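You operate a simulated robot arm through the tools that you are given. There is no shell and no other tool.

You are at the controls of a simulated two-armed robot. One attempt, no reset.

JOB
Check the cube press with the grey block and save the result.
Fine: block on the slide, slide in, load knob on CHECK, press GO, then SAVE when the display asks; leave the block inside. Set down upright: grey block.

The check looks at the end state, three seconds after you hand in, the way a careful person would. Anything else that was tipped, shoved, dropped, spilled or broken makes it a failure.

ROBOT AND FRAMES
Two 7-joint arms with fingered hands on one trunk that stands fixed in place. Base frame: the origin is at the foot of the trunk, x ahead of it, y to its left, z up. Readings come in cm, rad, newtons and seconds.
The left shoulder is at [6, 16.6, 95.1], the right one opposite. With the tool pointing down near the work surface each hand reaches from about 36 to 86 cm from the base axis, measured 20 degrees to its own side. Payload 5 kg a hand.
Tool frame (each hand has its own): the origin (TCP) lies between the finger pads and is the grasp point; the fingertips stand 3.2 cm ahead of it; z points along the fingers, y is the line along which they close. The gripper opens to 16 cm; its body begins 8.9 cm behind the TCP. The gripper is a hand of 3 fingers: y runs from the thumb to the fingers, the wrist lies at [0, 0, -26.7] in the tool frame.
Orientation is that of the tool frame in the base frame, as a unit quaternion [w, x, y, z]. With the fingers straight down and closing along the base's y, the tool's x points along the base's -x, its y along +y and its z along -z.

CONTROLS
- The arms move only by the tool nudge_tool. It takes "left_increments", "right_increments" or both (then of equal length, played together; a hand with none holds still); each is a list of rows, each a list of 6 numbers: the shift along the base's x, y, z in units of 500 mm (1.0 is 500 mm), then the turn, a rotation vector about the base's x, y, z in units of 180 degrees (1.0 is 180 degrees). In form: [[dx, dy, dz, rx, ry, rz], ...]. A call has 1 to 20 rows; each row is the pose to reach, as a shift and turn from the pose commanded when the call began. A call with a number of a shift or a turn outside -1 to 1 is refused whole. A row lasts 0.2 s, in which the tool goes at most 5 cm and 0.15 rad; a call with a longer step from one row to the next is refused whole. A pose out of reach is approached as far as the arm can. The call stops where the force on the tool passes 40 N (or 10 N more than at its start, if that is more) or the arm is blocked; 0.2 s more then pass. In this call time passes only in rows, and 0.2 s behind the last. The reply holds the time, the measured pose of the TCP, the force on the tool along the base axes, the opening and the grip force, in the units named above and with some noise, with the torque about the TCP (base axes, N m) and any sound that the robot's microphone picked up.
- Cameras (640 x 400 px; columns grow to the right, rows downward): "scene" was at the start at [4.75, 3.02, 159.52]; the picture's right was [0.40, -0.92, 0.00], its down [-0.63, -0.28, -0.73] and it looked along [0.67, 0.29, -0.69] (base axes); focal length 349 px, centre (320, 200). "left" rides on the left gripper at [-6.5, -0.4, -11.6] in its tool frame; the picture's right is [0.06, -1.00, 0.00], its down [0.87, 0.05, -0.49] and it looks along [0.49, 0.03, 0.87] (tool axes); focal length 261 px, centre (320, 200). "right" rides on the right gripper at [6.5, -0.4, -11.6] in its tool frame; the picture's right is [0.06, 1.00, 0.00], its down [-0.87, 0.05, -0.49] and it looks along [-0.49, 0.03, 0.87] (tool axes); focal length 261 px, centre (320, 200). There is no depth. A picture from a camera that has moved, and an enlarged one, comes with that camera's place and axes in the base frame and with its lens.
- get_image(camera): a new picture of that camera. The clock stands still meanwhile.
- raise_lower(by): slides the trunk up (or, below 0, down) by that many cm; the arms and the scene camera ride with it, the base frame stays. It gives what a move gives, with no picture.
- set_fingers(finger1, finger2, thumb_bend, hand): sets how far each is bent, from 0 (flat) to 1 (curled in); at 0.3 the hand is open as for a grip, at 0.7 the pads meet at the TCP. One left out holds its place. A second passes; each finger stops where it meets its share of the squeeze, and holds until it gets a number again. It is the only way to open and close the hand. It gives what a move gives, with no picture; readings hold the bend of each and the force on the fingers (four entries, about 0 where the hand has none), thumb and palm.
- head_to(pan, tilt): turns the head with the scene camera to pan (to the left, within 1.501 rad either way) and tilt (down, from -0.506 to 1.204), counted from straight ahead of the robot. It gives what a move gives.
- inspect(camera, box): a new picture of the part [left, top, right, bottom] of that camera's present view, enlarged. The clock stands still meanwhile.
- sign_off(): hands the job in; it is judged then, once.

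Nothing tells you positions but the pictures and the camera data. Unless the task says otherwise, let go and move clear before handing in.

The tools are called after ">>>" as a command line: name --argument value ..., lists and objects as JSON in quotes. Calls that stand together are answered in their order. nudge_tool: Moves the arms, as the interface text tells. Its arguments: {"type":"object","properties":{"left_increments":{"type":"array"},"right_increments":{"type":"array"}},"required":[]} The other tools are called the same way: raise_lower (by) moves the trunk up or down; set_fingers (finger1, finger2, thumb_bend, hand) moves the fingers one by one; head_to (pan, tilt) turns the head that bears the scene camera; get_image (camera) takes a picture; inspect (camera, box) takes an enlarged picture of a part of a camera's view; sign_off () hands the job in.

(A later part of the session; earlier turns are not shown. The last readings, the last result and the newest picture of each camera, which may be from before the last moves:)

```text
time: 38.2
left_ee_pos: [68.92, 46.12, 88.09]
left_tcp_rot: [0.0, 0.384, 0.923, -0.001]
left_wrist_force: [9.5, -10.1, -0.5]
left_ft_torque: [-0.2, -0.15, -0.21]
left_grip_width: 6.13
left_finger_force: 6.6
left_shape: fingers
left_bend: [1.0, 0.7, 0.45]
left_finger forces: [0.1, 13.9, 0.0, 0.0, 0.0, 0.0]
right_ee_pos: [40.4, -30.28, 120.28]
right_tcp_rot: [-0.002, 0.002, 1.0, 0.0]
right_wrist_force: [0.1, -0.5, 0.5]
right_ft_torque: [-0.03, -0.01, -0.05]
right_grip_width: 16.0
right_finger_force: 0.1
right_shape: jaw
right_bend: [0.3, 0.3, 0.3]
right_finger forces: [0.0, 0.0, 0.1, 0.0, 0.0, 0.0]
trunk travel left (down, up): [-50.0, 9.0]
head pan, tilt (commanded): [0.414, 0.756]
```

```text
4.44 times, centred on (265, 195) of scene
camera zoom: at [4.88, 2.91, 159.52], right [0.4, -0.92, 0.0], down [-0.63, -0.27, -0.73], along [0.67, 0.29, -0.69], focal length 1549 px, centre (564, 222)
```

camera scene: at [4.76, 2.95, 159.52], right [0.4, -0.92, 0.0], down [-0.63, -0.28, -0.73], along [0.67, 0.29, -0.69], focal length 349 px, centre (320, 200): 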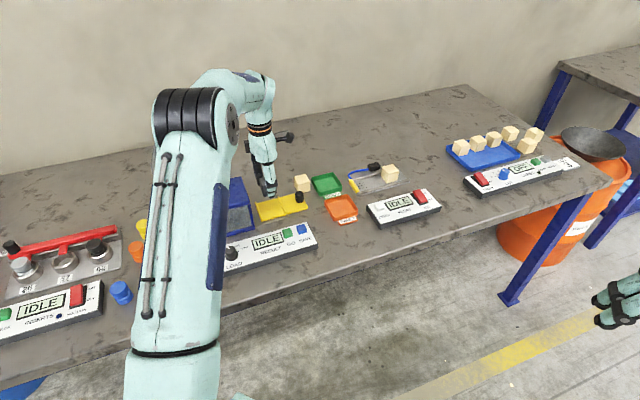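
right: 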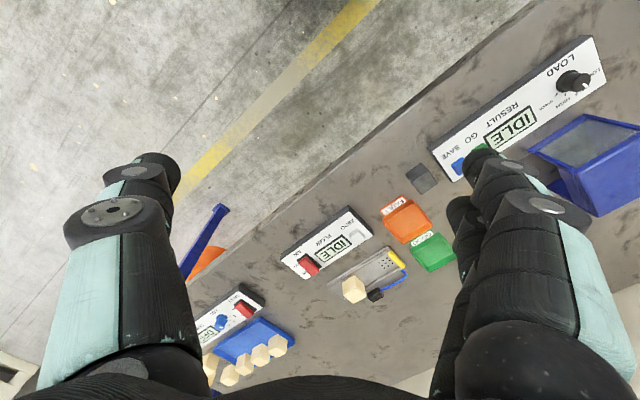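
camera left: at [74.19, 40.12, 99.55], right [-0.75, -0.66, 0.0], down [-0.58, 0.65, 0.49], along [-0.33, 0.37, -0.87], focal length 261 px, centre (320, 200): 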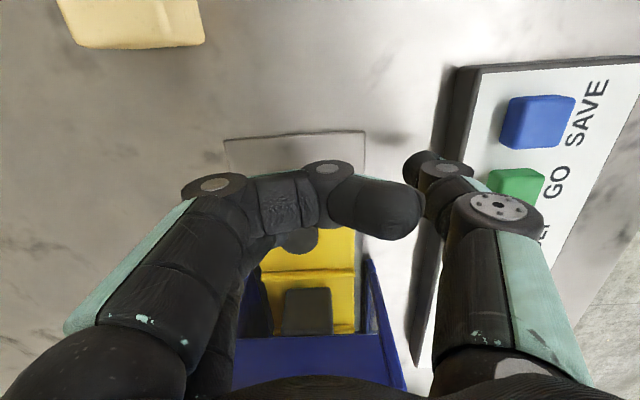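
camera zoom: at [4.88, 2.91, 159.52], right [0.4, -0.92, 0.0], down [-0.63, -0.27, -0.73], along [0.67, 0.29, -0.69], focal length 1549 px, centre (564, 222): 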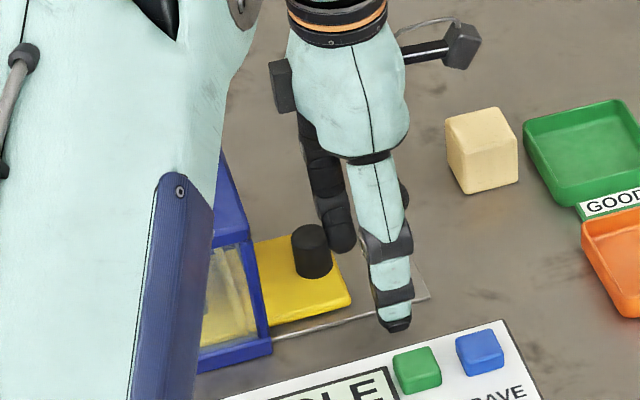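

The slide met its end stop (about 14 N), fully in with the block inside. I back off 1 cm to the right and lift clear.

>>> nudge_tool --left_increments '[[0.0106, -0.0106, 0, 0, 0, 0], [0.0212, -0.0212, 0, 0, 0, 0], [0.0212, -0.0212, 0.04, 0, 0, 0], [0.0212, -0.0212, 0.1, 0, 0, 0], [0.0212, -0.0212, 0.18, 0, 0, 0], [0.0212, -0.0212, 0.26, 0, 0, 0], [0.0212, -0.0212, 0.26, 0, 0, 0]]'

>>> get_image --camera "left"

>>> inspect --camera "scene" --box '[205, 150, 325, 240]'

```text
time: 39.8
left_ee_pos: [69.66, 45.37, 100.96]
left_tcp_rot: [0.0, 0.382, 0.924, 0.0]
left_wrist_force: [0.3, 0.7, 0.2]
left_ft_torque: [0.0, 0.01, -0.02]
left_grip_width: 6.12
left_finger_force: 0.0
left_shape: fingers
left_bend: [1.0, 0.7, 0.45]
left_finger forces: [0.0, 0.0, 0.0, 0.1, 0.0, 0.0]
right_ee_pos: [40.39, -30.24, 120.33]
right_tcp_rot: [0.0, 0.002, 1.0, 0.001]
right_wrist_force: [0.8, 1.4, 0.2]
right_ft_torque: [0.04, 0.0, 0.01]
right_grip_width: 15.96
right_finger_force: 0.1
right_shape: jaw
right_bend: [0.3, 0.3, 0.3]
right_finger forces: [0.0, 0.0, 0.0, 0.1, 0.0, 0.0]
trunk travel left (down, up): [-50.0, 9.0]
head pan, tilt (commanded): [0.414, 0.756]
```

```text
taken
camera left: at [73.93, 40.51, 112.5], right [-0.75, -0.66, 0.0], down [-0.58, 0.65, 0.49], along [-0.33, 0.37, -0.87], focal length 261 px, centre (320, 200)
```

left: 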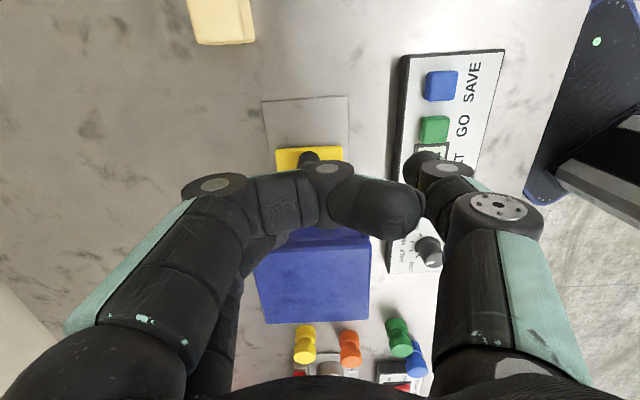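

```text
4.44 times, centred on (265, 195) of scene
camera zoom: at [4.78, 3.03, 159.52], right [0.4, -0.92, 0.0], down [-0.63, -0.28, -0.73], along [0.67, 0.29, -0.69], focal length 1549 px, centre (564, 222)
```

zoom: 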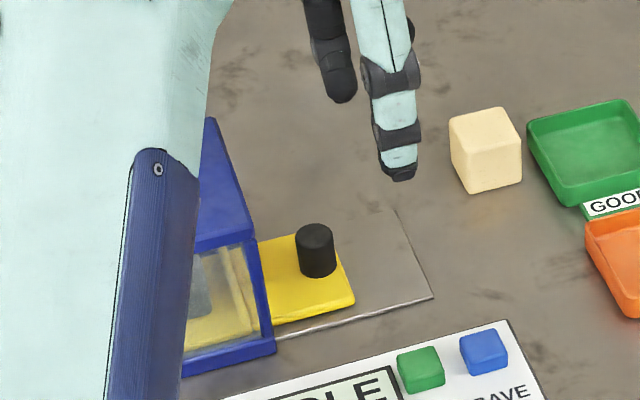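

The slide is in and the hand is clear. Next is the LOAD knob at about [48.0, 47.7] (top z≈87.6): I reopen the hand and move above it at safe height, turning the yaw to about +20° so that I can then turn clockwise.

>>> set_fingers --hand "left" --finger1 0.52 --finger2 0.52 --thumb_bend 0.45

>>> nudge_tool --left_increments '[[-0.0477, 0.0053, 0, 0, 0, 0.0401], [-0.0954, 0.0107, 0, 0, 0, 0.0802], [-0.1431, 0.016, 0, 0, 0, 0.1203], [-0.1908, 0.0213, 0, 0, 0, 0.1604], [-0.2384, 0.0267, 0, 0, 0, 0.2006], [-0.2861, 0.032, 0, 0, 0, 0.2407], [-0.3338, 0.0373, 0, 0, 0, 0.2808], [-0.3815, 0.0427, 0, 0, 0, 0.3209], [-0.4292, 0.048, 0, 0, 0, 0.361], [-0.4292, 0.048, 0, 0, 0, 0.361]]'

>>> get_image --camera "left"

>>> get_image --camera "scene"

```text
time: 40.8
left_ee_pos: [69.83, 45.38, 100.94]
left_tcp_rot: [0.0, 0.382, 0.924, 0.0]
left_wrist_force: [0.6, 0.1, -0.2]
left_ft_torque: [0.02, -0.01, 0.0]
left_grip_width: 9.29
left_finger_force: 0.0
left_shape: fingers
left_bend: [0.52, 0.52, 0.45]
left_finger forces: [0.1, 0.0, 0.0, 0.0, 0.0, 0.0]
right_ee_pos: [40.43, -30.28, 120.18]
right_tcp_rot: [-0.001, 0.001, 1.0, 0.001]
right_wrist_force: [0.3, 0.5, -0.1]
right_ft_torque: [0.04, 0.01, 0.0]
right_grip_width: 16.0
right_finger_force: 0.2
right_shape: jaw
right_bend: [0.3, 0.3, 0.3]
right_finger forces: [0.0, 0.0, 0.0, 0.0, 0.0, 0.0]
trunk travel left (down, up): [-50.0, 9.0]
head pan, tilt (commanded): [0.414, 0.756]
```

```text
time: 43.0
left_ee_pos: [48.2, 47.5, 100.89]
left_tcp_rot: [-0.001, -0.175, 0.984, 0.0]
left_wrist_force: [0.1, -0.8, -0.2]
left_ft_torque: [0.0, 0.0, 0.01]
left_grip_width: 9.28
left_finger_force: 0.1
left_shape: fingers
left_bend: [0.52, 0.52, 0.45]
left_finger forces: [0.1, 0.0, 0.1, 0.0, 0.1, 0.1]
right_ee_pos: [40.37, -30.26, 120.31]
right_tcp_rot: [0.0, 0.0, 1.0, 0.0]
right_wrist_force: [0.3, 0.1, 0.0]
right_ft_torque: [-0.01, 0.0, 0.03]
right_grip_width: 16.0
right_finger_force: 0.0
right_shape: jaw
right_bend: [0.3, 0.3, 0.3]
right_finger forces: [0.1, 0.0, 0.0, 0.0, 0.0, 0.0]
trunk travel left (down, up): [-50.0, 9.0]
head pan, tilt (commanded): [0.414, 0.756]
```

```text
taken
camera left: at [54.33, 49.32, 112.46], right [0.28, -0.96, 0.0], down [-0.83, -0.25, 0.49], along [-0.47, -0.14, -0.87], focal length 261 px, centre (320, 200)
```

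left: 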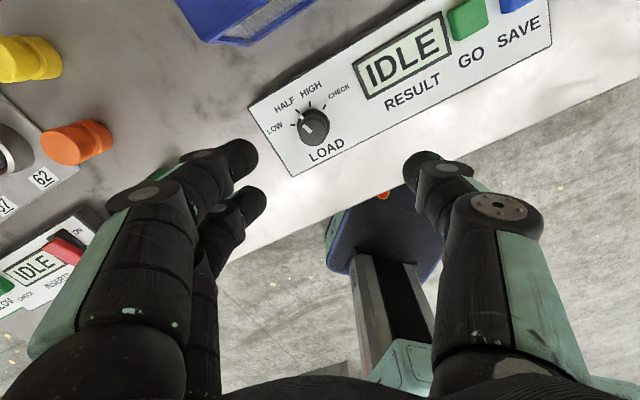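

```text
taken
camera scene: at [4.79, 3.0, 159.52], right [0.4, -0.92, 0.0], down [-0.63, -0.28, -0.73], along [0.67, 0.29, -0.69], focal length 349 px, centre (320, 200)
```

scene: 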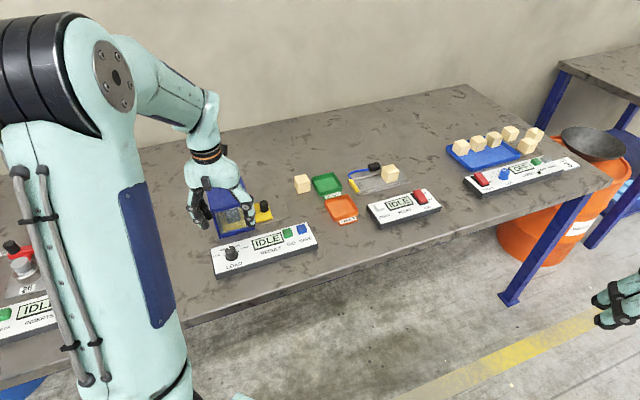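

The knob is right below the hand. I zoom in on it to read the pointer and tick directions, and on the scene camera to confirm the slide and block in the box.

>>> inspect --camera "left" --box '[250, 75, 370, 175]'

>>> inspect --camera "scene" --box '[190, 160, 320, 280]'

```text
4.00 times, centred on (310, 125) of left
camera zoom: at [54.33, 49.32, 112.46], right [0.28, -0.96, 0.0], down [-0.83, -0.25, 0.49], along [-0.47, -0.14, -0.87], focal length 1043 px, centre (360, 500)
```

zoom: 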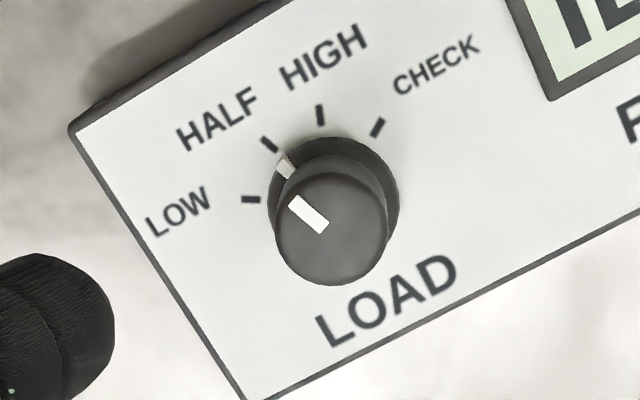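

```text
3.33 times, centred on (255, 220) of scene
camera zoom: at [4.79, 3.0, 159.52], right [0.4, -0.92, 0.0], down [-0.63, -0.28, -0.73], along [0.67, 0.29, -0.69], focal length 1162 px, centre (537, 133)
```

zoom: 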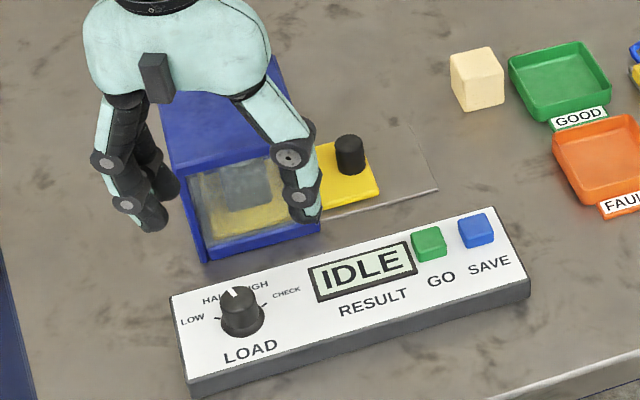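

The pointer sits on HALF; ticks are 40° apart, so CHECK is 80° clockwise. The knob centre is ~0.7 cm toward the fingers from my TCP, about [47.85, 48.1]; I correct that and go down to 91 for a check.

>>> set_fingers --hand "left" --finger1 0.54 --finger2 0.54 --thumb_bend 0.54

>>> nudge_tool --left_increments '[[-0.0071, 0.0123, 0, 0, 0, 0.027], [-0.0071, 0.0123, -0.06, 0, 0, 0.055], [-0.0071, 0.0123, -0.12, 0, 0, 0.055], [-0.0071, 0.0123, -0.17, 0, 0, 0.055], [-0.0071, 0.0123, -0.196, 0, 0, 0.055], [-0.0071, 0.0123, -0.196, 0, 0, 0.055]]'

>>> get_image --camera "left"

>>> inspect --camera "scene" --box '[190, 180, 320, 280]'

```text
time: 44.0
left_ee_pos: [48.19, 47.51, 100.81]
left_tcp_rot: [0.0, -0.173, 0.985, 0.0]
left_wrist_force: [0.3, 1.5, -0.3]
left_ft_torque: [0.03, 0.02, 0.02]
left_grip_width: 7.2
left_finger_force: 0.0
left_shape: fingers
left_bend: [0.54, 0.54, 0.54]
left_finger forces: [0.1, 0.0, 0.0, 0.0, 0.0, 0.1]
right_ee_pos: [40.34, -30.28, 120.3]
right_tcp_rot: [0.0, 0.0, 1.0, 0.001]
right_wrist_force: [-0.2, -0.6, -0.2]
right_ft_torque: [0.0, -0.01, -0.03]
right_grip_width: 15.99
right_finger_force: 0.1
right_shape: jaw
right_bend: [0.3, 0.3, 0.3]
right_finger forces: [0.0, 0.0, 0.1, 0.0, 0.0, 0.0]
trunk travel left (down, up): [-50.0, 9.0]
head pan, tilt (commanded): [0.414, 0.756]
```

```text
time: 45.4
left_ee_pos: [47.91, 48.21, 91.09]
left_tcp_rot: [0.0, -0.258, 0.966, 0.0]
left_wrist_force: [-0.7, 0.6, -0.4]
left_ft_torque: [-0.01, -0.03, -0.01]
left_grip_width: 7.19
left_finger_force: 0.0
left_shape: fingers
left_bend: [0.54, 0.54, 0.54]
left_finger forces: [0.0, 0.1, 0.1, 0.0, 0.1, 0.0]
right_ee_pos: [40.39, -30.25, 120.32]
right_tcp_rot: [-0.001, 0.001, 1.0, 0.001]
right_wrist_force: [-0.5, 0.0, -0.9]
right_ft_torque: [-0.04, 0.01, 0.03]
right_grip_width: 15.97
right_finger_force: 0.1
right_shape: jaw
right_bend: [0.3, 0.3, 0.3]
right_finger forces: [0.0, 0.0, 0.0, 0.0, 0.1, 0.1]
trunk travel left (down, up): [-50.0, 9.0]
head pan, tilt (commanded): [0.414, 0.756]
```

```text
taken
camera left: at [53.61, 51.18, 102.67], right [0.44, -0.9, 0.0], down [-0.78, -0.39, 0.49], along [-0.44, -0.22, -0.87], focal length 261 px, centre (320, 200)
```

left: 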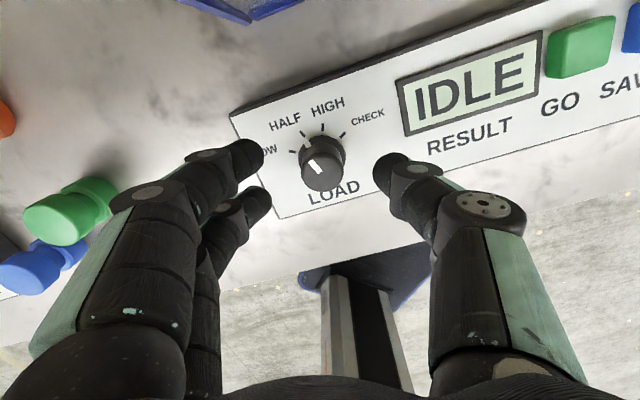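

```text
4.00 times, centred on (255, 230) of scene
camera zoom: at [4.75, 3.01, 159.52], right [0.4, -0.92, 0.0], down [-0.63, -0.28, -0.73], along [0.67, 0.29, -0.69], focal length 1394 px, centre (580, 80)
```

zoom: 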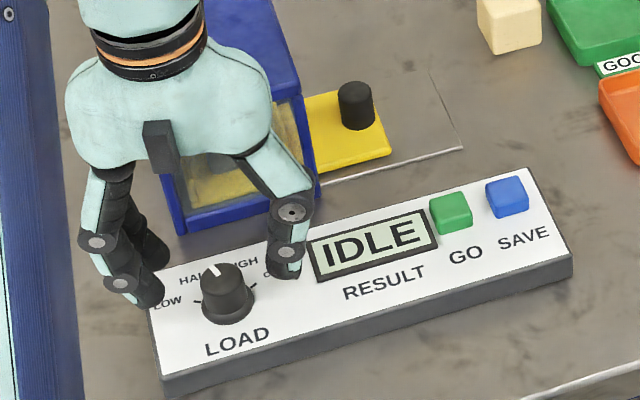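

The knob is centred between thumb and fingers. I zoom in once to fine-tune before closing.

>>> inspect --camera "left" --box '[250, 110, 400, 220]'

```text
3.64 times, centred on (325, 165) of left
camera zoom: at [53.61, 51.18, 102.67], right [0.44, -0.9, 0.0], down [-0.78, -0.39, 0.49], along [-0.44, -0.22, -0.87], focal length 948 px, centre (302, 327)
```

zoom: 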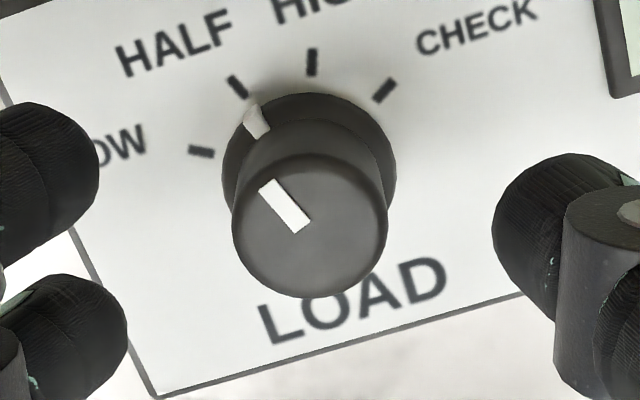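

Well centred. I go down to z≈88.6 so the tips straddle the knob cap just above the panel.

>>> nudge_tool --left_increments '[[0.001, -0.0018, -0.02, 0, 0, 0], [0.001, -0.0018, -0.038, 0, 0, 0], [0.001, -0.0018, -0.05, 0, 0, 0]]'

>>> inspect --camera "scene" --box '[200, 200, 290, 270]'

>>> get_image --camera "left"

```text
time: 46.2
left_ee_pos: [47.99, 48.3, 88.72]
left_tcp_rot: [0.001, -0.258, 0.966, 0.0]
left_wrist_force: [0.1, 0.6, -0.1]
left_ft_torque: [0.0, 0.02, -0.01]
left_grip_width: 7.18
left_finger_force: 0.1
left_shape: fingers
left_bend: [0.54, 0.54, 0.54]
left_finger forces: [0.0, 0.0, 0.0, 0.0, 0.1, 0.0]
right_ee_pos: [40.3, -30.2, 120.29]
right_tcp_rot: [-0.001, 0.001, 1.0, 0.001]
right_wrist_force: [0.7, 0.3, 0.1]
right_ft_torque: [0.02, 0.03, 0.02]
right_grip_width: 15.99
right_finger_force: 0.0
right_shape: jaw
right_bend: [0.3, 0.3, 0.3]
right_finger forces: [0.0, 0.0, 0.0, 0.1, 0.0, 0.0]
trunk travel left (down, up): [-50.0, 9.0]
head pan, tilt (commanded): [0.414, 0.756]
```

```text
5.71 times, centred on (245, 235) of scene
camera zoom: at [4.77, 3.02, 159.52], right [0.4, -0.92, 0.0], down [-0.63, -0.28, -0.73], along [0.67, 0.29, -0.69], focal length 1992 px, centre (749, 0)
```

zoom: 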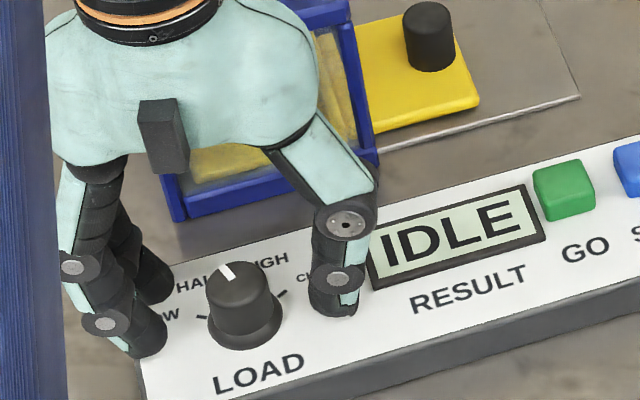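

```text
taken
camera left: at [53.68, 51.15, 100.28], right [0.44, -0.9, 0.0], down [-0.78, -0.39, 0.49], along [-0.44, -0.22, -0.87], focal length 261 px, centre (320, 200)
```

left: 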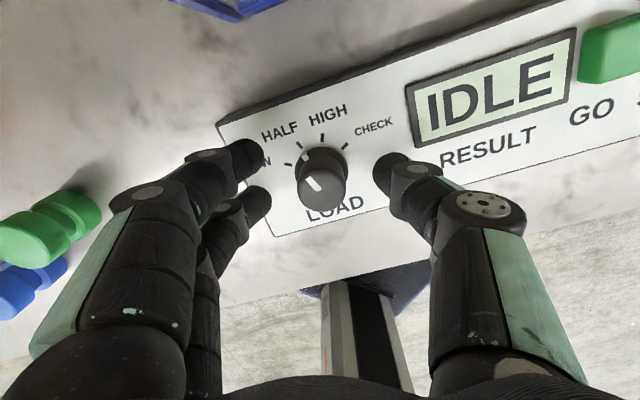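

Tips straddle the knob just above the panel. I close on it.

>>> set_fingers --hand "left" --finger1 0.62 --finger2 0.62 --thumb_bend 0.62

>>> set_fingers --hand "left" --finger1 0.72 --finger2 0.72 --thumb_bend 0.72

>>> get_image --camera "left"

>>> inspect --camera "scene" --box '[200, 200, 290, 270]'

```text
time: 47.2
left_ee_pos: [47.87, 48.31, 88.79]
left_tcp_rot: [0.001, -0.258, 0.966, 0.0]
left_wrist_force: [0.1, 0.3, -0.2]
left_ft_torque: [0.02, -0.02, 0.01]
left_grip_width: 4.07
left_finger_force: 0.0
left_shape: fingers
left_bend: [0.62, 0.62, 0.62]
left_finger forces: [0.1, 0.0, 0.0, 0.0, 0.0, 0.0]
right_ee_pos: [40.39, -30.24, 120.4]
right_tcp_rot: [0.0, 0.002, 1.0, 0.001]
right_wrist_force: [0.4, 0.6, 0.5]
right_ft_torque: [0.0, 0.0, 0.01]
right_grip_width: 16.0
right_finger_force: 0.1
right_shape: jaw
right_bend: [0.3, 0.3, 0.3]
right_finger forces: [0.1, 0.0, 0.0, 0.0, 0.0, 0.0]
trunk travel left (down, up): [-50.0, 9.0]
head pan, tilt (commanded): [0.414, 0.756]
```

```text
time: 48.2
left_ee_pos: [47.94, 48.23, 88.66]
left_tcp_rot: [-0.001, -0.257, 0.966, 0.0]
left_wrist_force: [1.7, -4.7, -9.6]
left_ft_torque: [-0.1, -0.03, 0.02]
left_grip_width: 2.45
left_finger_force: 11.4
left_shape: fingers
left_bend: [0.7, 0.68, 0.67]
left_finger forces: [3.7, 6.1, 0.0, 0.0, 13.8, 0.0]
right_ee_pos: [40.4, -30.16, 120.25]
right_tcp_rot: [-0.001, 0.001, 1.0, 0.001]
right_wrist_force: [0.4, -0.1, 0.7]
right_ft_torque: [0.0, -0.03, 0.0]
right_grip_width: 15.99
right_finger_force: 0.0
right_shape: jaw
right_bend: [0.3, 0.3, 0.3]
right_finger forces: [0.0, 0.0, 0.0, 0.0, 0.0, 0.1]
trunk travel left (down, up): [-50.0, 9.0]
head pan, tilt (commanded): [0.414, 0.756]
```

```text
taken
camera left: at [53.73, 51.12, 100.24], right [0.44, -0.9, 0.0], down [-0.78, -0.39, 0.49], along [-0.44, -0.22, -0.87], focal length 261 px, centre (320, 200)
```

left: 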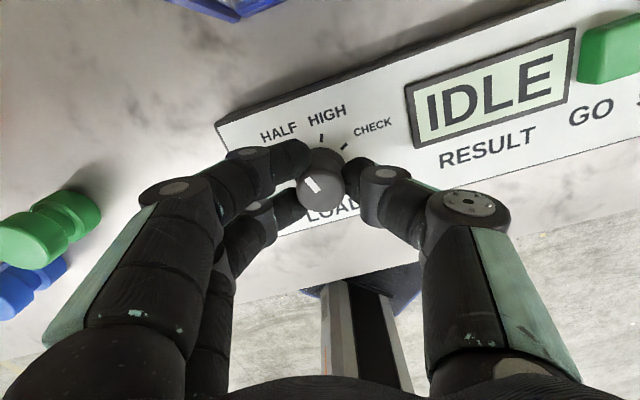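

```text
5.71 times, centred on (245, 235) of scene
camera zoom: at [4.82, 3.02, 159.51], right [0.4, -0.92, 0.0], down [-0.63, -0.28, -0.73], along [0.67, 0.29, -0.69], focal length 1992 px, centre (749, 0)
```

zoom: 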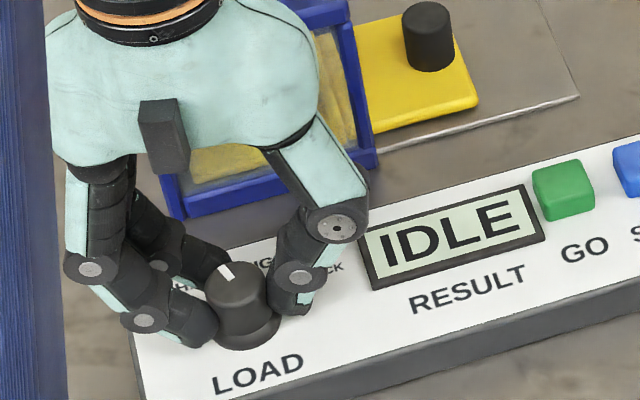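

The knob is held with the pointer still on HALF. I turn it 80° clockwise in ten small steps.

>>> nudge_tool --left_increments '[[0, 0, 0, 0, 0, -0.0444], [0, 0, 0, 0, 0, -0.0889], [0, 0, 0, 0, 0, -0.1333], [0, 0, 0, 0, 0, -0.1778], [0, 0, 0, 0, 0, -0.2222], [0, 0, 0, 0, 0, -0.2667], [0, 0, 0, 0, 0, -0.3111], [0, 0, 0, 0, 0, -0.3556], [0, 0, 0, 0, 0, -0.4], [0, 0, 0, 0, 0, -0.4444]]'

>>> get_image --camera "left"

>>> inspect --camera "scene" --box '[200, 200, 290, 270]'

```text
time: 50.4
left_ee_pos: [47.99, 48.03, 88.77]
left_tcp_rot: [-0.001, 0.425, 0.905, 0.0]
left_wrist_force: [2.1, -15.9, -8.3]
left_ft_torque: [-0.37, -0.06, 0.01]
left_grip_width: 2.52
left_finger_force: 13.9
left_shape: fingers
left_bend: [0.7, 0.7, 0.67]
left_finger forces: [7.4, 4.6, 0.1, 0.0, 16.4, 0.0]
right_ee_pos: [40.42, -30.28, 120.33]
right_tcp_rot: [-0.001, 0.0, 1.0, 0.001]
right_wrist_force: [0.3, 0.1, -0.8]
right_ft_torque: [-0.01, 0.02, 0.0]
right_grip_width: 16.01
right_finger_force: 0.1
right_shape: jaw
right_bend: [0.3, 0.3, 0.3]
right_finger forces: [0.1, 0.1, 0.1, 0.0, 0.0, 0.1]
trunk travel left (down, up): [-50.0, 9.0]
head pan, tilt (commanded): [0.414, 0.756]
```

```text
taken
camera left: at [51.73, 42.78, 100.26], right [-0.81, -0.59, 0.0], down [-0.51, 0.7, 0.49], along [-0.29, 0.4, -0.87], focal length 261 px, centre (320, 200)
```

left: 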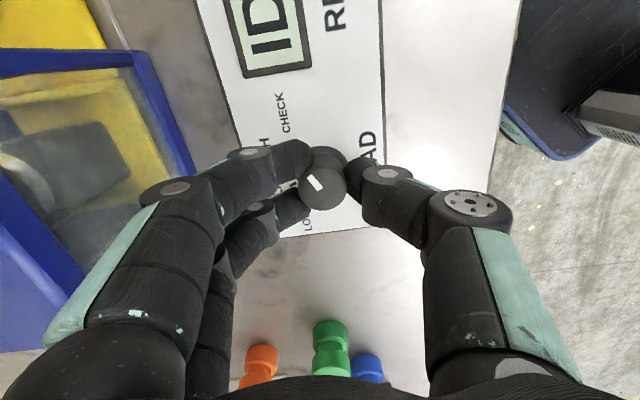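

```text
5.71 times, centred on (245, 235) of scene
camera zoom: at [4.82, 2.91, 159.52], right [0.4, -0.92, 0.0], down [-0.63, -0.28, -0.73], along [0.67, 0.29, -0.69], focal length 1992 px, centre (749, 0)
```

zoom: 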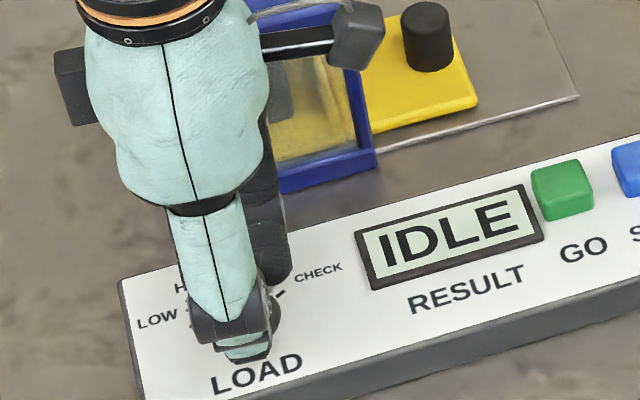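

The pointer turned together with the hand. I zoom in to see whether it lines up with CHECK.

>>> inspect --camera "left" --box '[240, 80, 400, 240]'

>>> inspect --camera "scene" --box '[215, 230, 265, 265]'

```text
2.50 times, centred on (320, 160) of left
camera zoom: at [51.73, 42.78, 100.26], right [-0.81, -0.59, 0.0], down [-0.51, 0.7, 0.49], along [-0.29, 0.4, -0.87], focal length 652 px, centre (320, 300)
```

zoom: 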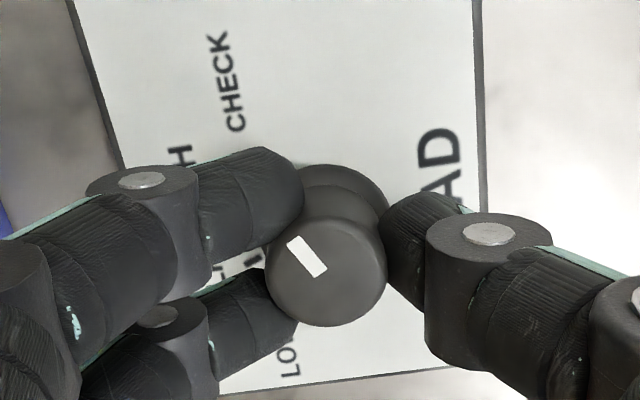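

```text
11.43 times, centred on (240, 248) of scene
camera zoom: at [4.82, 2.91, 159.52], right [0.4, -0.92, 0.0], down [-0.63, -0.28, -0.73], along [0.67, 0.29, -0.69], focal length 3984 px, centre (1234, -343)
```

zoom: 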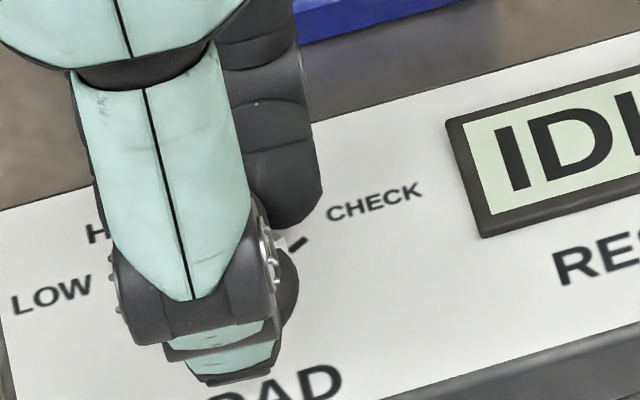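

The hand turned 80.2° without slip and the skirt mark now lies at the CHECK tick. I let go and lift to verify.

>>> set_fingers --hand "left" --finger1 0.54 --finger2 0.54 --thumb_bend 0.54

>>> nudge_tool --left_increments '[[0, 0, 0.04, 0, 0, 0], [0, 0, 0.09, 0, 0, 0], [0, 0, 0.16, 0, 0, 0], [0, 0, 0.24, 0, 0, 0], [0, 0, 0.24, 0, 0, 0]]'

>>> get_image --camera "left"

>>> inspect --camera "left" --box '[230, 60, 390, 180]'

>>> inspect --camera "scene" --box '[200, 180, 320, 280]'

```text
time: 51.4
left_ee_pos: [47.99, 48.17, 88.65]
left_tcp_rot: [0.0, 0.424, 0.906, 0.0]
left_wrist_force: [-0.2, -0.6, 0.3]
left_ft_torque: [0.01, 0.01, 0.02]
left_grip_width: 7.03
left_finger_force: 0.1
left_shape: fingers
left_bend: [0.54, 0.54, 0.54]
left_finger forces: [0.0, 0.0, 0.0, 0.0, 0.0, 0.0]
right_ee_pos: [40.39, -30.23, 120.32]
right_tcp_rot: [0.0, 0.001, 1.0, 0.001]
right_wrist_force: [0.6, 0.3, -0.1]
right_ft_torque: [0.0, 0.02, 0.03]
right_grip_width: 15.99
right_finger_force: 0.0
right_shape: jaw
right_bend: [0.3, 0.3, 0.3]
right_finger forces: [0.0, 0.1, 0.1, 0.0, 0.1, 0.0]
trunk travel left (down, up): [-50.0, 9.0]
head pan, tilt (commanded): [0.414, 0.756]
```

```text
time: 52.6
left_ee_pos: [47.77, 48.47, 100.65]
left_tcp_rot: [0.001, 0.423, 0.906, -0.001]
left_wrist_force: [-0.2, 0.1, 0.4]
left_ft_torque: [0.01, 0.04, 0.0]
left_grip_width: 7.07
left_finger_force: 0.0
left_shape: fingers
left_bend: [0.54, 0.54, 0.54]
left_finger forces: [0.0, 0.0, 0.1, 0.0, 0.2, 0.0]
right_ee_pos: [40.41, -30.33, 120.44]
right_tcp_rot: [-0.001, 0.0, 1.0, 0.001]
right_wrist_force: [0.0, -0.4, 0.1]
right_ft_torque: [-0.01, -0.02, -0.03]
right_grip_width: 15.99
right_finger_force: 0.2
right_shape: jaw
right_bend: [0.3, 0.3, 0.3]
right_finger forces: [0.1, 0.0, 0.0, 0.1, 0.0, 0.1]
trunk travel left (down, up): [-50.0, 9.0]
head pan, tilt (commanded): [0.414, 0.756]
```

```text
taken
camera left: at [51.5, 43.2, 112.25], right [-0.81, -0.59, 0.0], down [-0.52, 0.7, 0.49], along [-0.29, 0.4, -0.87], focal length 261 px, centre (320, 200)
```

left: 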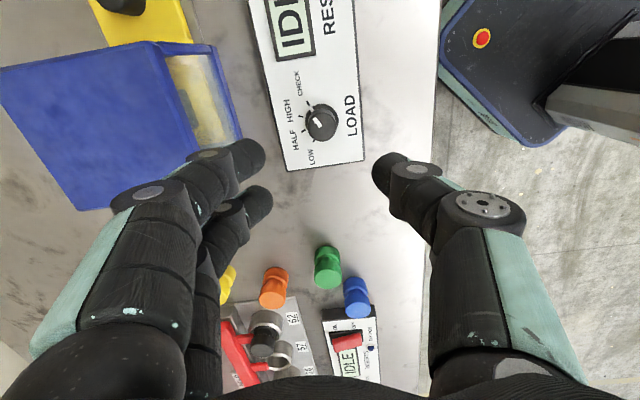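

```text
3.33 times, centred on (310, 120) of left
camera zoom: at [51.5, 43.2, 112.25], right [-0.81, -0.59, 0.0], down [-0.52, 0.7, 0.49], along [-0.29, 0.4, -0.87], focal length 869 px, centre (353, 467)
```

zoom: 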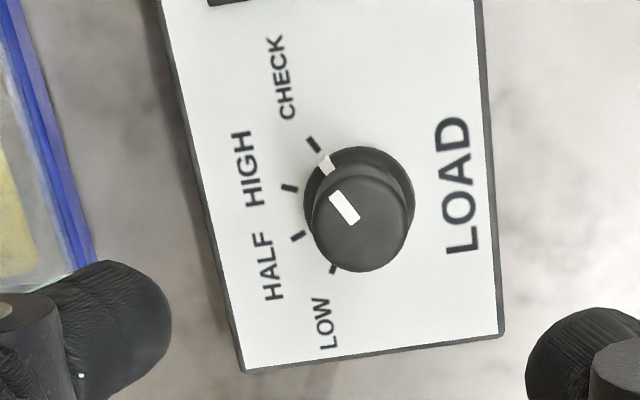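

```text
4.00 times, centred on (260, 230) of scene
camera zoom: at [4.79, 3.01, 159.52], right [0.4, -0.92, 0.0], down [-0.63, -0.28, -0.73], along [0.67, 0.29, -0.69], focal length 1394 px, centre (560, 80)
```

zoom: 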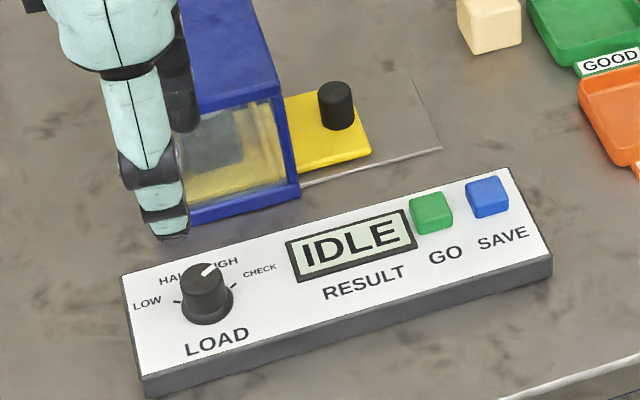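

The pointer is aligned with CHECK, the slide is in with the block visible through the window, and the display says IDLE. Now I shape a single-thumb pointer (fingers curled away) and move so that the thumb tip is above GO.

>>> set_fingers --hand "left" --finger1 1.0 --finger2 1.0 --thumb_bend 0.45

>>> nudge_tool --left_increments '[[0.07, -0.0244, 0, 0, 0, 0.0059], [0.139, -0.0488, 0, 0, 0, 0.0118], [0.209, -0.0732, 0, 0, 0, 0.0176], [0.278, -0.0976, 0, 0, 0, 0.0235], [0.348, -0.122, -0.04, 0, 0, 0.0294], [0.348, -0.122, -0.1, 0, 0, 0.0294], [0.348, -0.122, -0.1, 0, 0, 0.0294]]'

>>> get_image --camera "left"

>>> inspect --camera "scene" --box '[220, 150, 340, 260]'

```text
time: 53.6
left_ee_pos: [47.71, 48.44, 100.65]
left_tcp_rot: [-0.001, 0.423, 0.906, 0.0]
left_wrist_force: [-0.1, -0.4, 0.2]
left_ft_torque: [0.0, 0.0, 0.0]
left_grip_width: 6.14
left_finger_force: 0.1
left_shape: fingers
left_bend: [1.0, 1.0, 0.45]
left_finger forces: [0.1, 0.0, 0.2, 0.0, 0.1, 0.0]
right_ee_pos: [40.25, -30.18, 120.26]
right_tcp_rot: [0.0, 0.001, 1.0, 0.002]
right_wrist_force: [1.1, -0.2, -0.6]
right_ft_torque: [-0.02, -0.02, 0.04]
right_grip_width: 15.99
right_finger_force: 0.0
right_shape: jaw
right_bend: [0.3, 0.3, 0.3]
right_finger forces: [0.0, 0.0, 0.1, 0.1, 0.0, 0.1]
trunk travel left (down, up): [-50.0, 9.0]
head pan, tilt (commanded): [0.414, 0.756]
```

```text
time: 55.2
left_ee_pos: [65.39, 42.09, 95.61]
left_tcp_rot: [0.0, 0.381, 0.924, 0.0]
left_wrist_force: [1.4, 0.7, -0.1]
left_ft_torque: [0.01, -0.01, -0.01]
left_grip_width: 6.15
left_finger_force: 0.1
left_shape: fingers
left_bend: [1.0, 1.0, 0.45]
left_finger forces: [0.1, 0.1, 0.0, 0.1, 0.0, 0.0]
right_ee_pos: [40.34, -30.23, 120.37]
right_tcp_rot: [0.0, 0.001, 1.0, 0.0]
right_wrist_force: [0.2, -0.1, -0.1]
right_ft_torque: [-0.01, -0.04, 0.02]
right_grip_width: 15.99
right_finger_force: 0.1
right_shape: jaw
right_bend: [0.3, 0.3, 0.3]
right_finger forces: [0.0, 0.0, 0.0, 0.0, 0.0, 0.1]
trunk travel left (down, up): [-50.0, 9.0]
head pan, tilt (commanded): [0.414, 0.756]
```

```text
taken
camera left: at [69.53, 37.27, 107.22], right [-0.75, -0.66, 0.0], down [-0.58, 0.65, 0.49], along [-0.33, 0.37, -0.87], focal length 261 px, centre (320, 200)
```

left: 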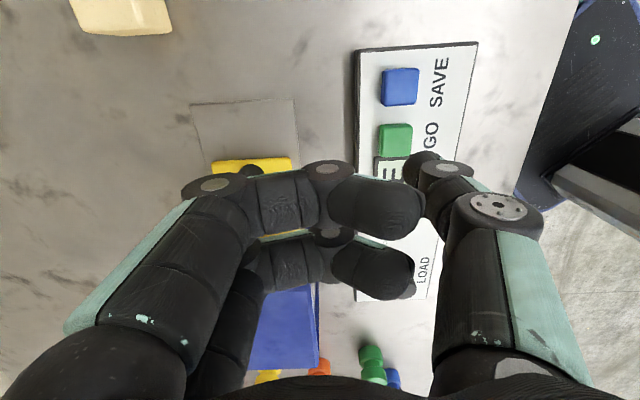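

```text
3.64 times, centred on (280, 205) of scene
camera zoom: at [4.76, 2.97, 159.52], right [0.4, -0.92, 0.0], down [-0.63, -0.28, -0.73], along [0.67, 0.29, -0.69], focal length 1268 px, centre (466, 182)
```

zoom: 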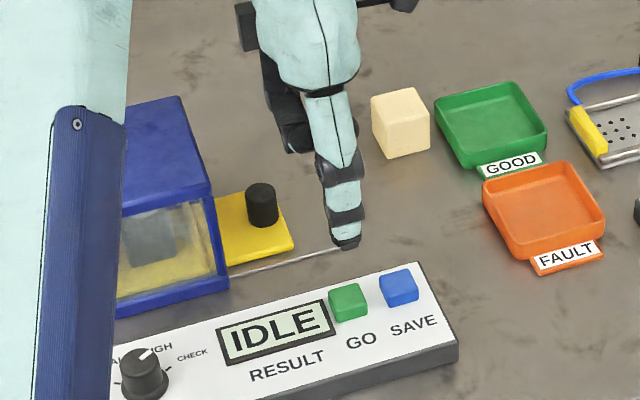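

The thumb tip is over GO within a few millimetres. I shift 3 mm back and lower 5 cm, then check before pressing.

>>> nudge_tool --left_increments '[[0.0042, 0.0042, -0.03, 0, 0, 0], [0.0042, 0.0042, -0.07, 0, 0, 0], [0.0042, 0.0042, -0.1, 0, 0, 0], [0.0042, 0.0042, -0.1, 0, 0, 0]]'

>>> inspect --camera "left" --box '[330, 60, 530, 200]'

>>> inspect --camera "scene" --box '[260, 190, 330, 250]'

```text
time: 56.2
left_ee_pos: [65.34, 42.18, 90.53]
left_tcp_rot: [0.001, 0.381, 0.925, -0.001]
left_wrist_force: [0.2, -0.2, -0.6]
left_ft_torque: [0.03, 0.02, -0.04]
left_grip_width: 6.13
left_finger_force: 0.0
left_shape: fingers
left_bend: [1.0, 1.0, 0.45]
left_finger forces: [0.0, 0.1, 0.0, 0.1, 0.0, 0.0]
right_ee_pos: [40.32, -30.3, 120.38]
right_tcp_rot: [0.0, 0.002, 1.0, 0.001]
right_wrist_force: [0.9, -0.5, -0.9]
right_ft_torque: [0.02, -0.01, 0.02]
right_grip_width: 16.0
right_finger_force: 0.0
right_shape: jaw
right_bend: [0.3, 0.3, 0.3]
right_finger forces: [0.0, 0.1, 0.0, 0.0, 0.0, 0.0]
trunk travel left (down, up): [-50.0, 9.0]
head pan, tilt (commanded): [0.414, 0.756]
```

```text
2.86 times, centred on (430, 130) of left
camera zoom: at [69.59, 37.36, 102.22], right [-0.75, -0.66, 0.0], down [-0.58, 0.65, 0.49], along [-0.33, 0.37, -0.87], focal length 745 px, centre (6, 400)
```

zoom: 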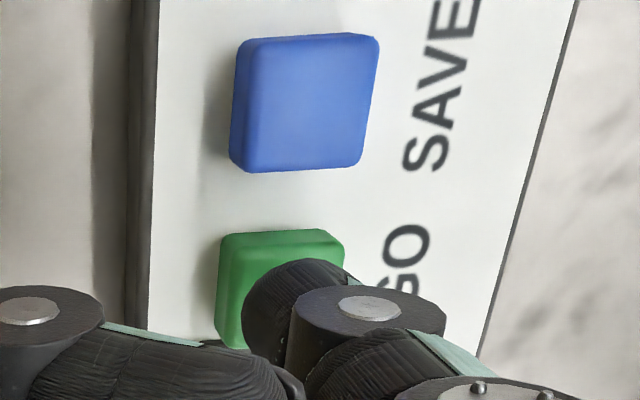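

```text
6.67 times, centred on (295, 220) of scene
camera zoom: at [4.75, 2.99, 159.52], right [0.4, -0.92, 0.0], down [-0.63, -0.28, -0.73], along [0.67, 0.29, -0.69], focal length 2324 px, centre (487, 67)
```

zoom: 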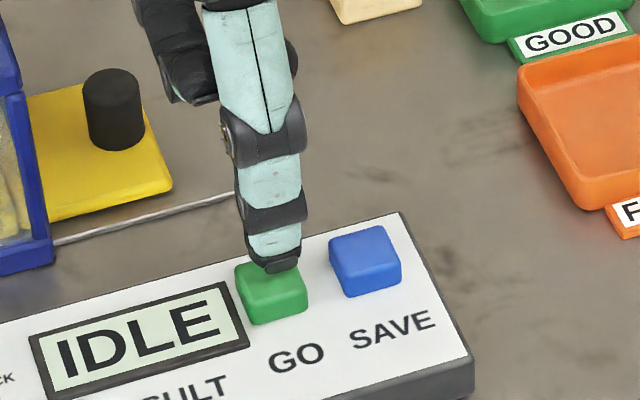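

The thumb tip is about 1.7 cm above the middle of GO. I lower in small steps and watch the force.

>>> nudge_tool --left_increments '[[0, 0, -0.012, 0, 0, 0], [0, 0, -0.024, 0, 0, 0], [0, 0, -0.028, 0, 0, 0]]'

>>> inspect --camera "scene" --box '[260, 190, 330, 250]'

```text
time: 57.0
left_ee_pos: [65.54, 42.46, 89.27]
left_tcp_rot: [0.001, 0.381, 0.925, 0.0]
left_wrist_force: [0.0, 0.5, 3.1]
left_ft_torque: [-0.13, 0.14, 0.01]
left_grip_width: 6.12
left_finger_force: 1.7
left_shape: fingers
left_bend: [1.0, 1.0, 0.45]
left_finger forces: [0.0, 0.1, 0.0, 0.0, 3.1, 0.0]
right_ee_pos: [40.37, -30.14, 120.25]
right_tcp_rot: [0.0, 0.001, 1.0, 0.001]
right_wrist_force: [0.5, 0.1, -0.1]
right_ft_torque: [0.03, 0.0, 0.0]
right_grip_width: 16.02
right_finger_force: 0.1
right_shape: jaw
right_bend: [0.3, 0.3, 0.3]
right_finger forces: [0.0, 0.1, 0.0, 0.1, 0.0, 0.1]
trunk travel left (down, up): [-50.0, 9.0]
head pan, tilt (commanded): [0.414, 0.756]
heard: click
```

```text
6.67 times, centred on (295, 220) of scene
camera zoom: at [4.74, 2.99, 159.53], right [0.4, -0.92, 0.0], down [-0.63, -0.28, -0.73], along [0.67, 0.29, -0.69], focal length 2324 px, centre (487, 67)
```

zoom: 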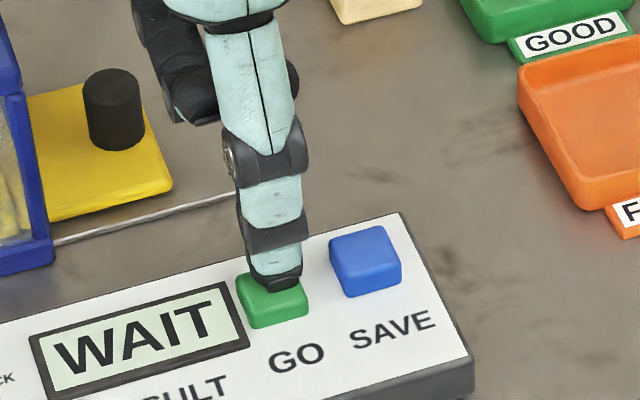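

GO clicked and the display now shows WAIT. I lift off the button and move the thumb above SAVE (2.9 cm in +x, -2.9 cm in y) while waiting.

>>> nudge_tool --left_increments '[[0, 0, 0.02, 0, 0, 0], [0, 0, 0.05, 0, 0, 0], [0, 0, 0.08, 0, 0, 0], [0, 0, 0.08, 0, 0, 0]]'

>>> get_image --camera "scene"

>>> inspect --camera "scene" --box '[200, 170, 330, 270]'

```text
time: 58.0
left_ee_pos: [65.53, 42.42, 93.37]
left_tcp_rot: [-0.001, 0.381, 0.925, 0.0]
left_wrist_force: [-0.1, -0.5, -0.2]
left_ft_torque: [0.01, 0.02, -0.03]
left_grip_width: 6.14
left_finger_force: 0.1
left_shape: fingers
left_bend: [1.0, 1.0, 0.45]
left_finger forces: [0.1, 0.0, 0.0, 0.1, 0.1, 0.0]
right_ee_pos: [40.46, -30.36, 120.33]
right_tcp_rot: [-0.001, 0.001, 1.0, 0.001]
right_wrist_force: [0.1, -0.3, -0.5]
right_ft_torque: [0.01, -0.01, 0.0]
right_grip_width: 16.01
right_finger_force: 0.0
right_shape: jaw
right_bend: [0.3, 0.3, 0.3]
right_finger forces: [0.0, 0.0, 0.0, 0.0, 0.1, 0.0]
trunk travel left (down, up): [-50.0, 9.0]
head pan, tilt (commanded): [0.414, 0.756]
```

```text
taken
camera scene: at [4.77, 3.0, 159.52], right [0.4, -0.92, 0.0], down [-0.63, -0.28, -0.73], along [0.67, 0.29, -0.69], focal length 349 px, centre (320, 200)
```

scene: 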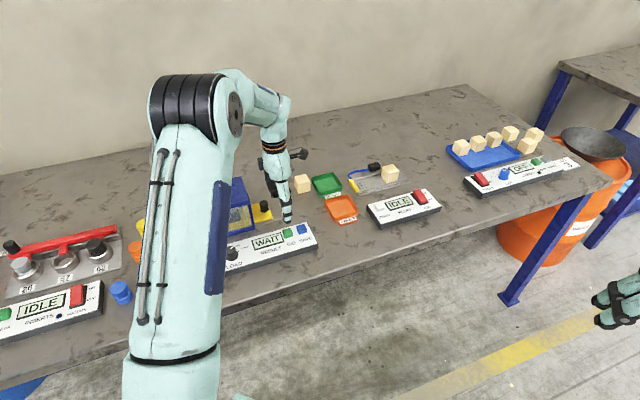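

```text
4.00 times, centred on (265, 220) of scene
camera zoom: at [4.77, 3.0, 159.52], right [0.4, -0.92, 0.0], down [-0.63, -0.28, -0.73], along [0.67, 0.29, -0.69], focal length 1394 px, centre (540, 120)
```

zoom: 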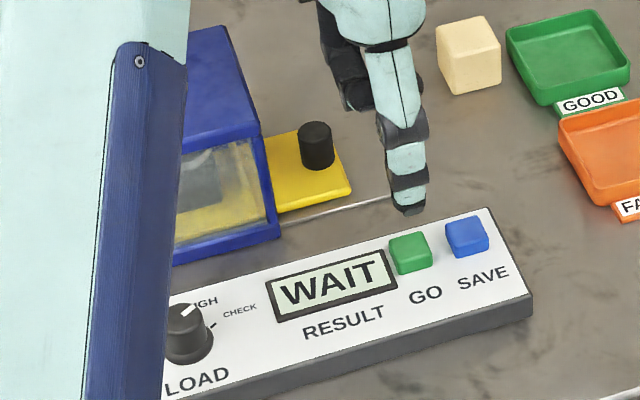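

Still WAIT. I move sideways over SAVE, staying about 4 cm above, and let some time pass.

>>> nudge_tool --left_increments '[[0.0285, -0.029, 0, 0, 0, 0], [0.057, -0.058, 0, 0, 0, 0], [0.057, -0.058, 0, 0, 0, 0], [0.057, -0.058, 0, 0, 0, 0], [0.057, -0.058, 0, 0, 0, 0], [0.057, -0.058, 0, 0, 0, 0], [0.057, -0.058, 0, 0, 0, 0], [0.057, -0.058, 0, 0, 0, 0]]'

>>> inspect --camera "scene" --box '[220, 180, 340, 270]'

>>> inspect --camera "left" --box '[330, 60, 530, 200]'

```text
time: 59.8
left_ee_pos: [68.37, 39.45, 93.25]
left_tcp_rot: [0.0, 0.381, 0.925, 0.0]
left_wrist_force: [-0.8, -0.6, 0.9]
left_ft_torque: [0.03, 0.0, 0.04]
left_grip_width: 6.11
left_finger_force: 0.0
left_shape: fingers
left_bend: [1.0, 1.0, 0.45]
left_finger forces: [0.0, 0.0, 0.0, 0.0, 0.1, 0.1]
right_ee_pos: [40.42, -30.31, 120.36]
right_tcp_rot: [0.0, 0.001, 1.0, 0.0]
right_wrist_force: [-0.3, 0.3, 0.4]
right_ft_torque: [-0.02, 0.01, -0.03]
right_grip_width: 16.01
right_finger_force: 0.0
right_shape: jaw
right_bend: [0.3, 0.3, 0.3]
right_finger forces: [0.1, 0.0, 0.0, 0.0, 0.1, 0.0]
trunk travel left (down, up): [-50.0, 9.0]
head pan, tilt (commanded): [0.414, 0.756]
```

```text
4.44 times, centred on (280, 225) of scene
camera zoom: at [4.76, 2.99, 159.52], right [0.4, -0.92, 0.0], down [-0.63, -0.28, -0.73], along [0.67, 0.29, -0.69], focal length 1549 px, centre (498, 89)
```

zoom: 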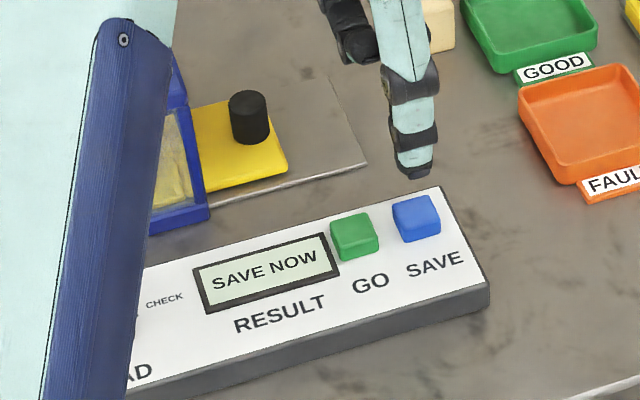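

```text
2.86 times, centred on (430, 130) of left
camera zoom: at [72.49, 34.64, 104.91], right [-0.75, -0.66, 0.0], down [-0.58, 0.65, 0.49], along [-0.33, 0.37, -0.87], focal length 745 px, centre (6, 400)
```

zoom: 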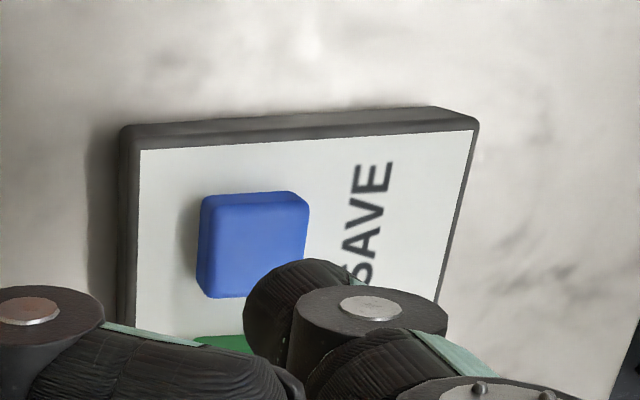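

The display asks SAVE NOW, and the thumb is right above SAVE. I press it with the same stroke as for GO.

>>> nudge_tool --left_increments '[[0, 0, -0.03, 0, 0, 0], [0, 0, -0.06, 0, 0, 0], [0, 0, -0.072, 0, 0, 0], [0, 0, -0.08, 0, 0, 0]]'

>>> inspect --camera "scene" --box '[220, 180, 340, 270]'

```text
time: 60.8
left_ee_pos: [68.36, 39.52, 89.3]
left_tcp_rot: [0.0, 0.382, 0.924, 0.0]
left_wrist_force: [0.5, -0.3, 3.7]
left_ft_torque: [-0.15, 0.16, -0.02]
left_grip_width: 6.13
left_finger_force: 1.1
left_shape: fingers
left_bend: [1.0, 1.0, 0.45]
left_finger forces: [0.0, 0.0, 0.0, 0.0, 3.5, 0.0]
right_ee_pos: [40.37, -30.26, 120.27]
right_tcp_rot: [-0.001, 0.001, 1.0, 0.001]
right_wrist_force: [-0.6, -0.1, -0.3]
right_ft_torque: [-0.01, 0.03, 0.02]
right_grip_width: 15.99
right_finger_force: 0.0
right_shape: jaw
right_bend: [0.3, 0.3, 0.3]
right_finger forces: [0.0, 0.1, 0.0, 0.0, 0.0, 0.0]
trunk travel left (down, up): [-50.0, 9.0]
head pan, tilt (commanded): [0.414, 0.756]
heard: click
```

```text
4.44 times, centred on (280, 225) of scene
camera zoom: at [4.74, 2.99, 159.53], right [0.4, -0.92, 0.0], down [-0.63, -0.28, -0.73], along [0.67, 0.29, -0.69], focal length 1549 px, centre (498, 89)
```

zoom: 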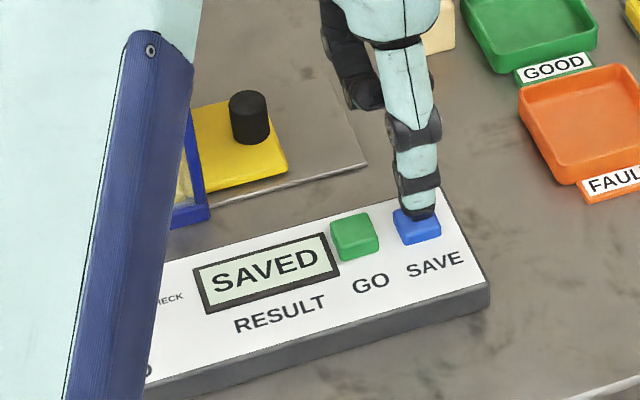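

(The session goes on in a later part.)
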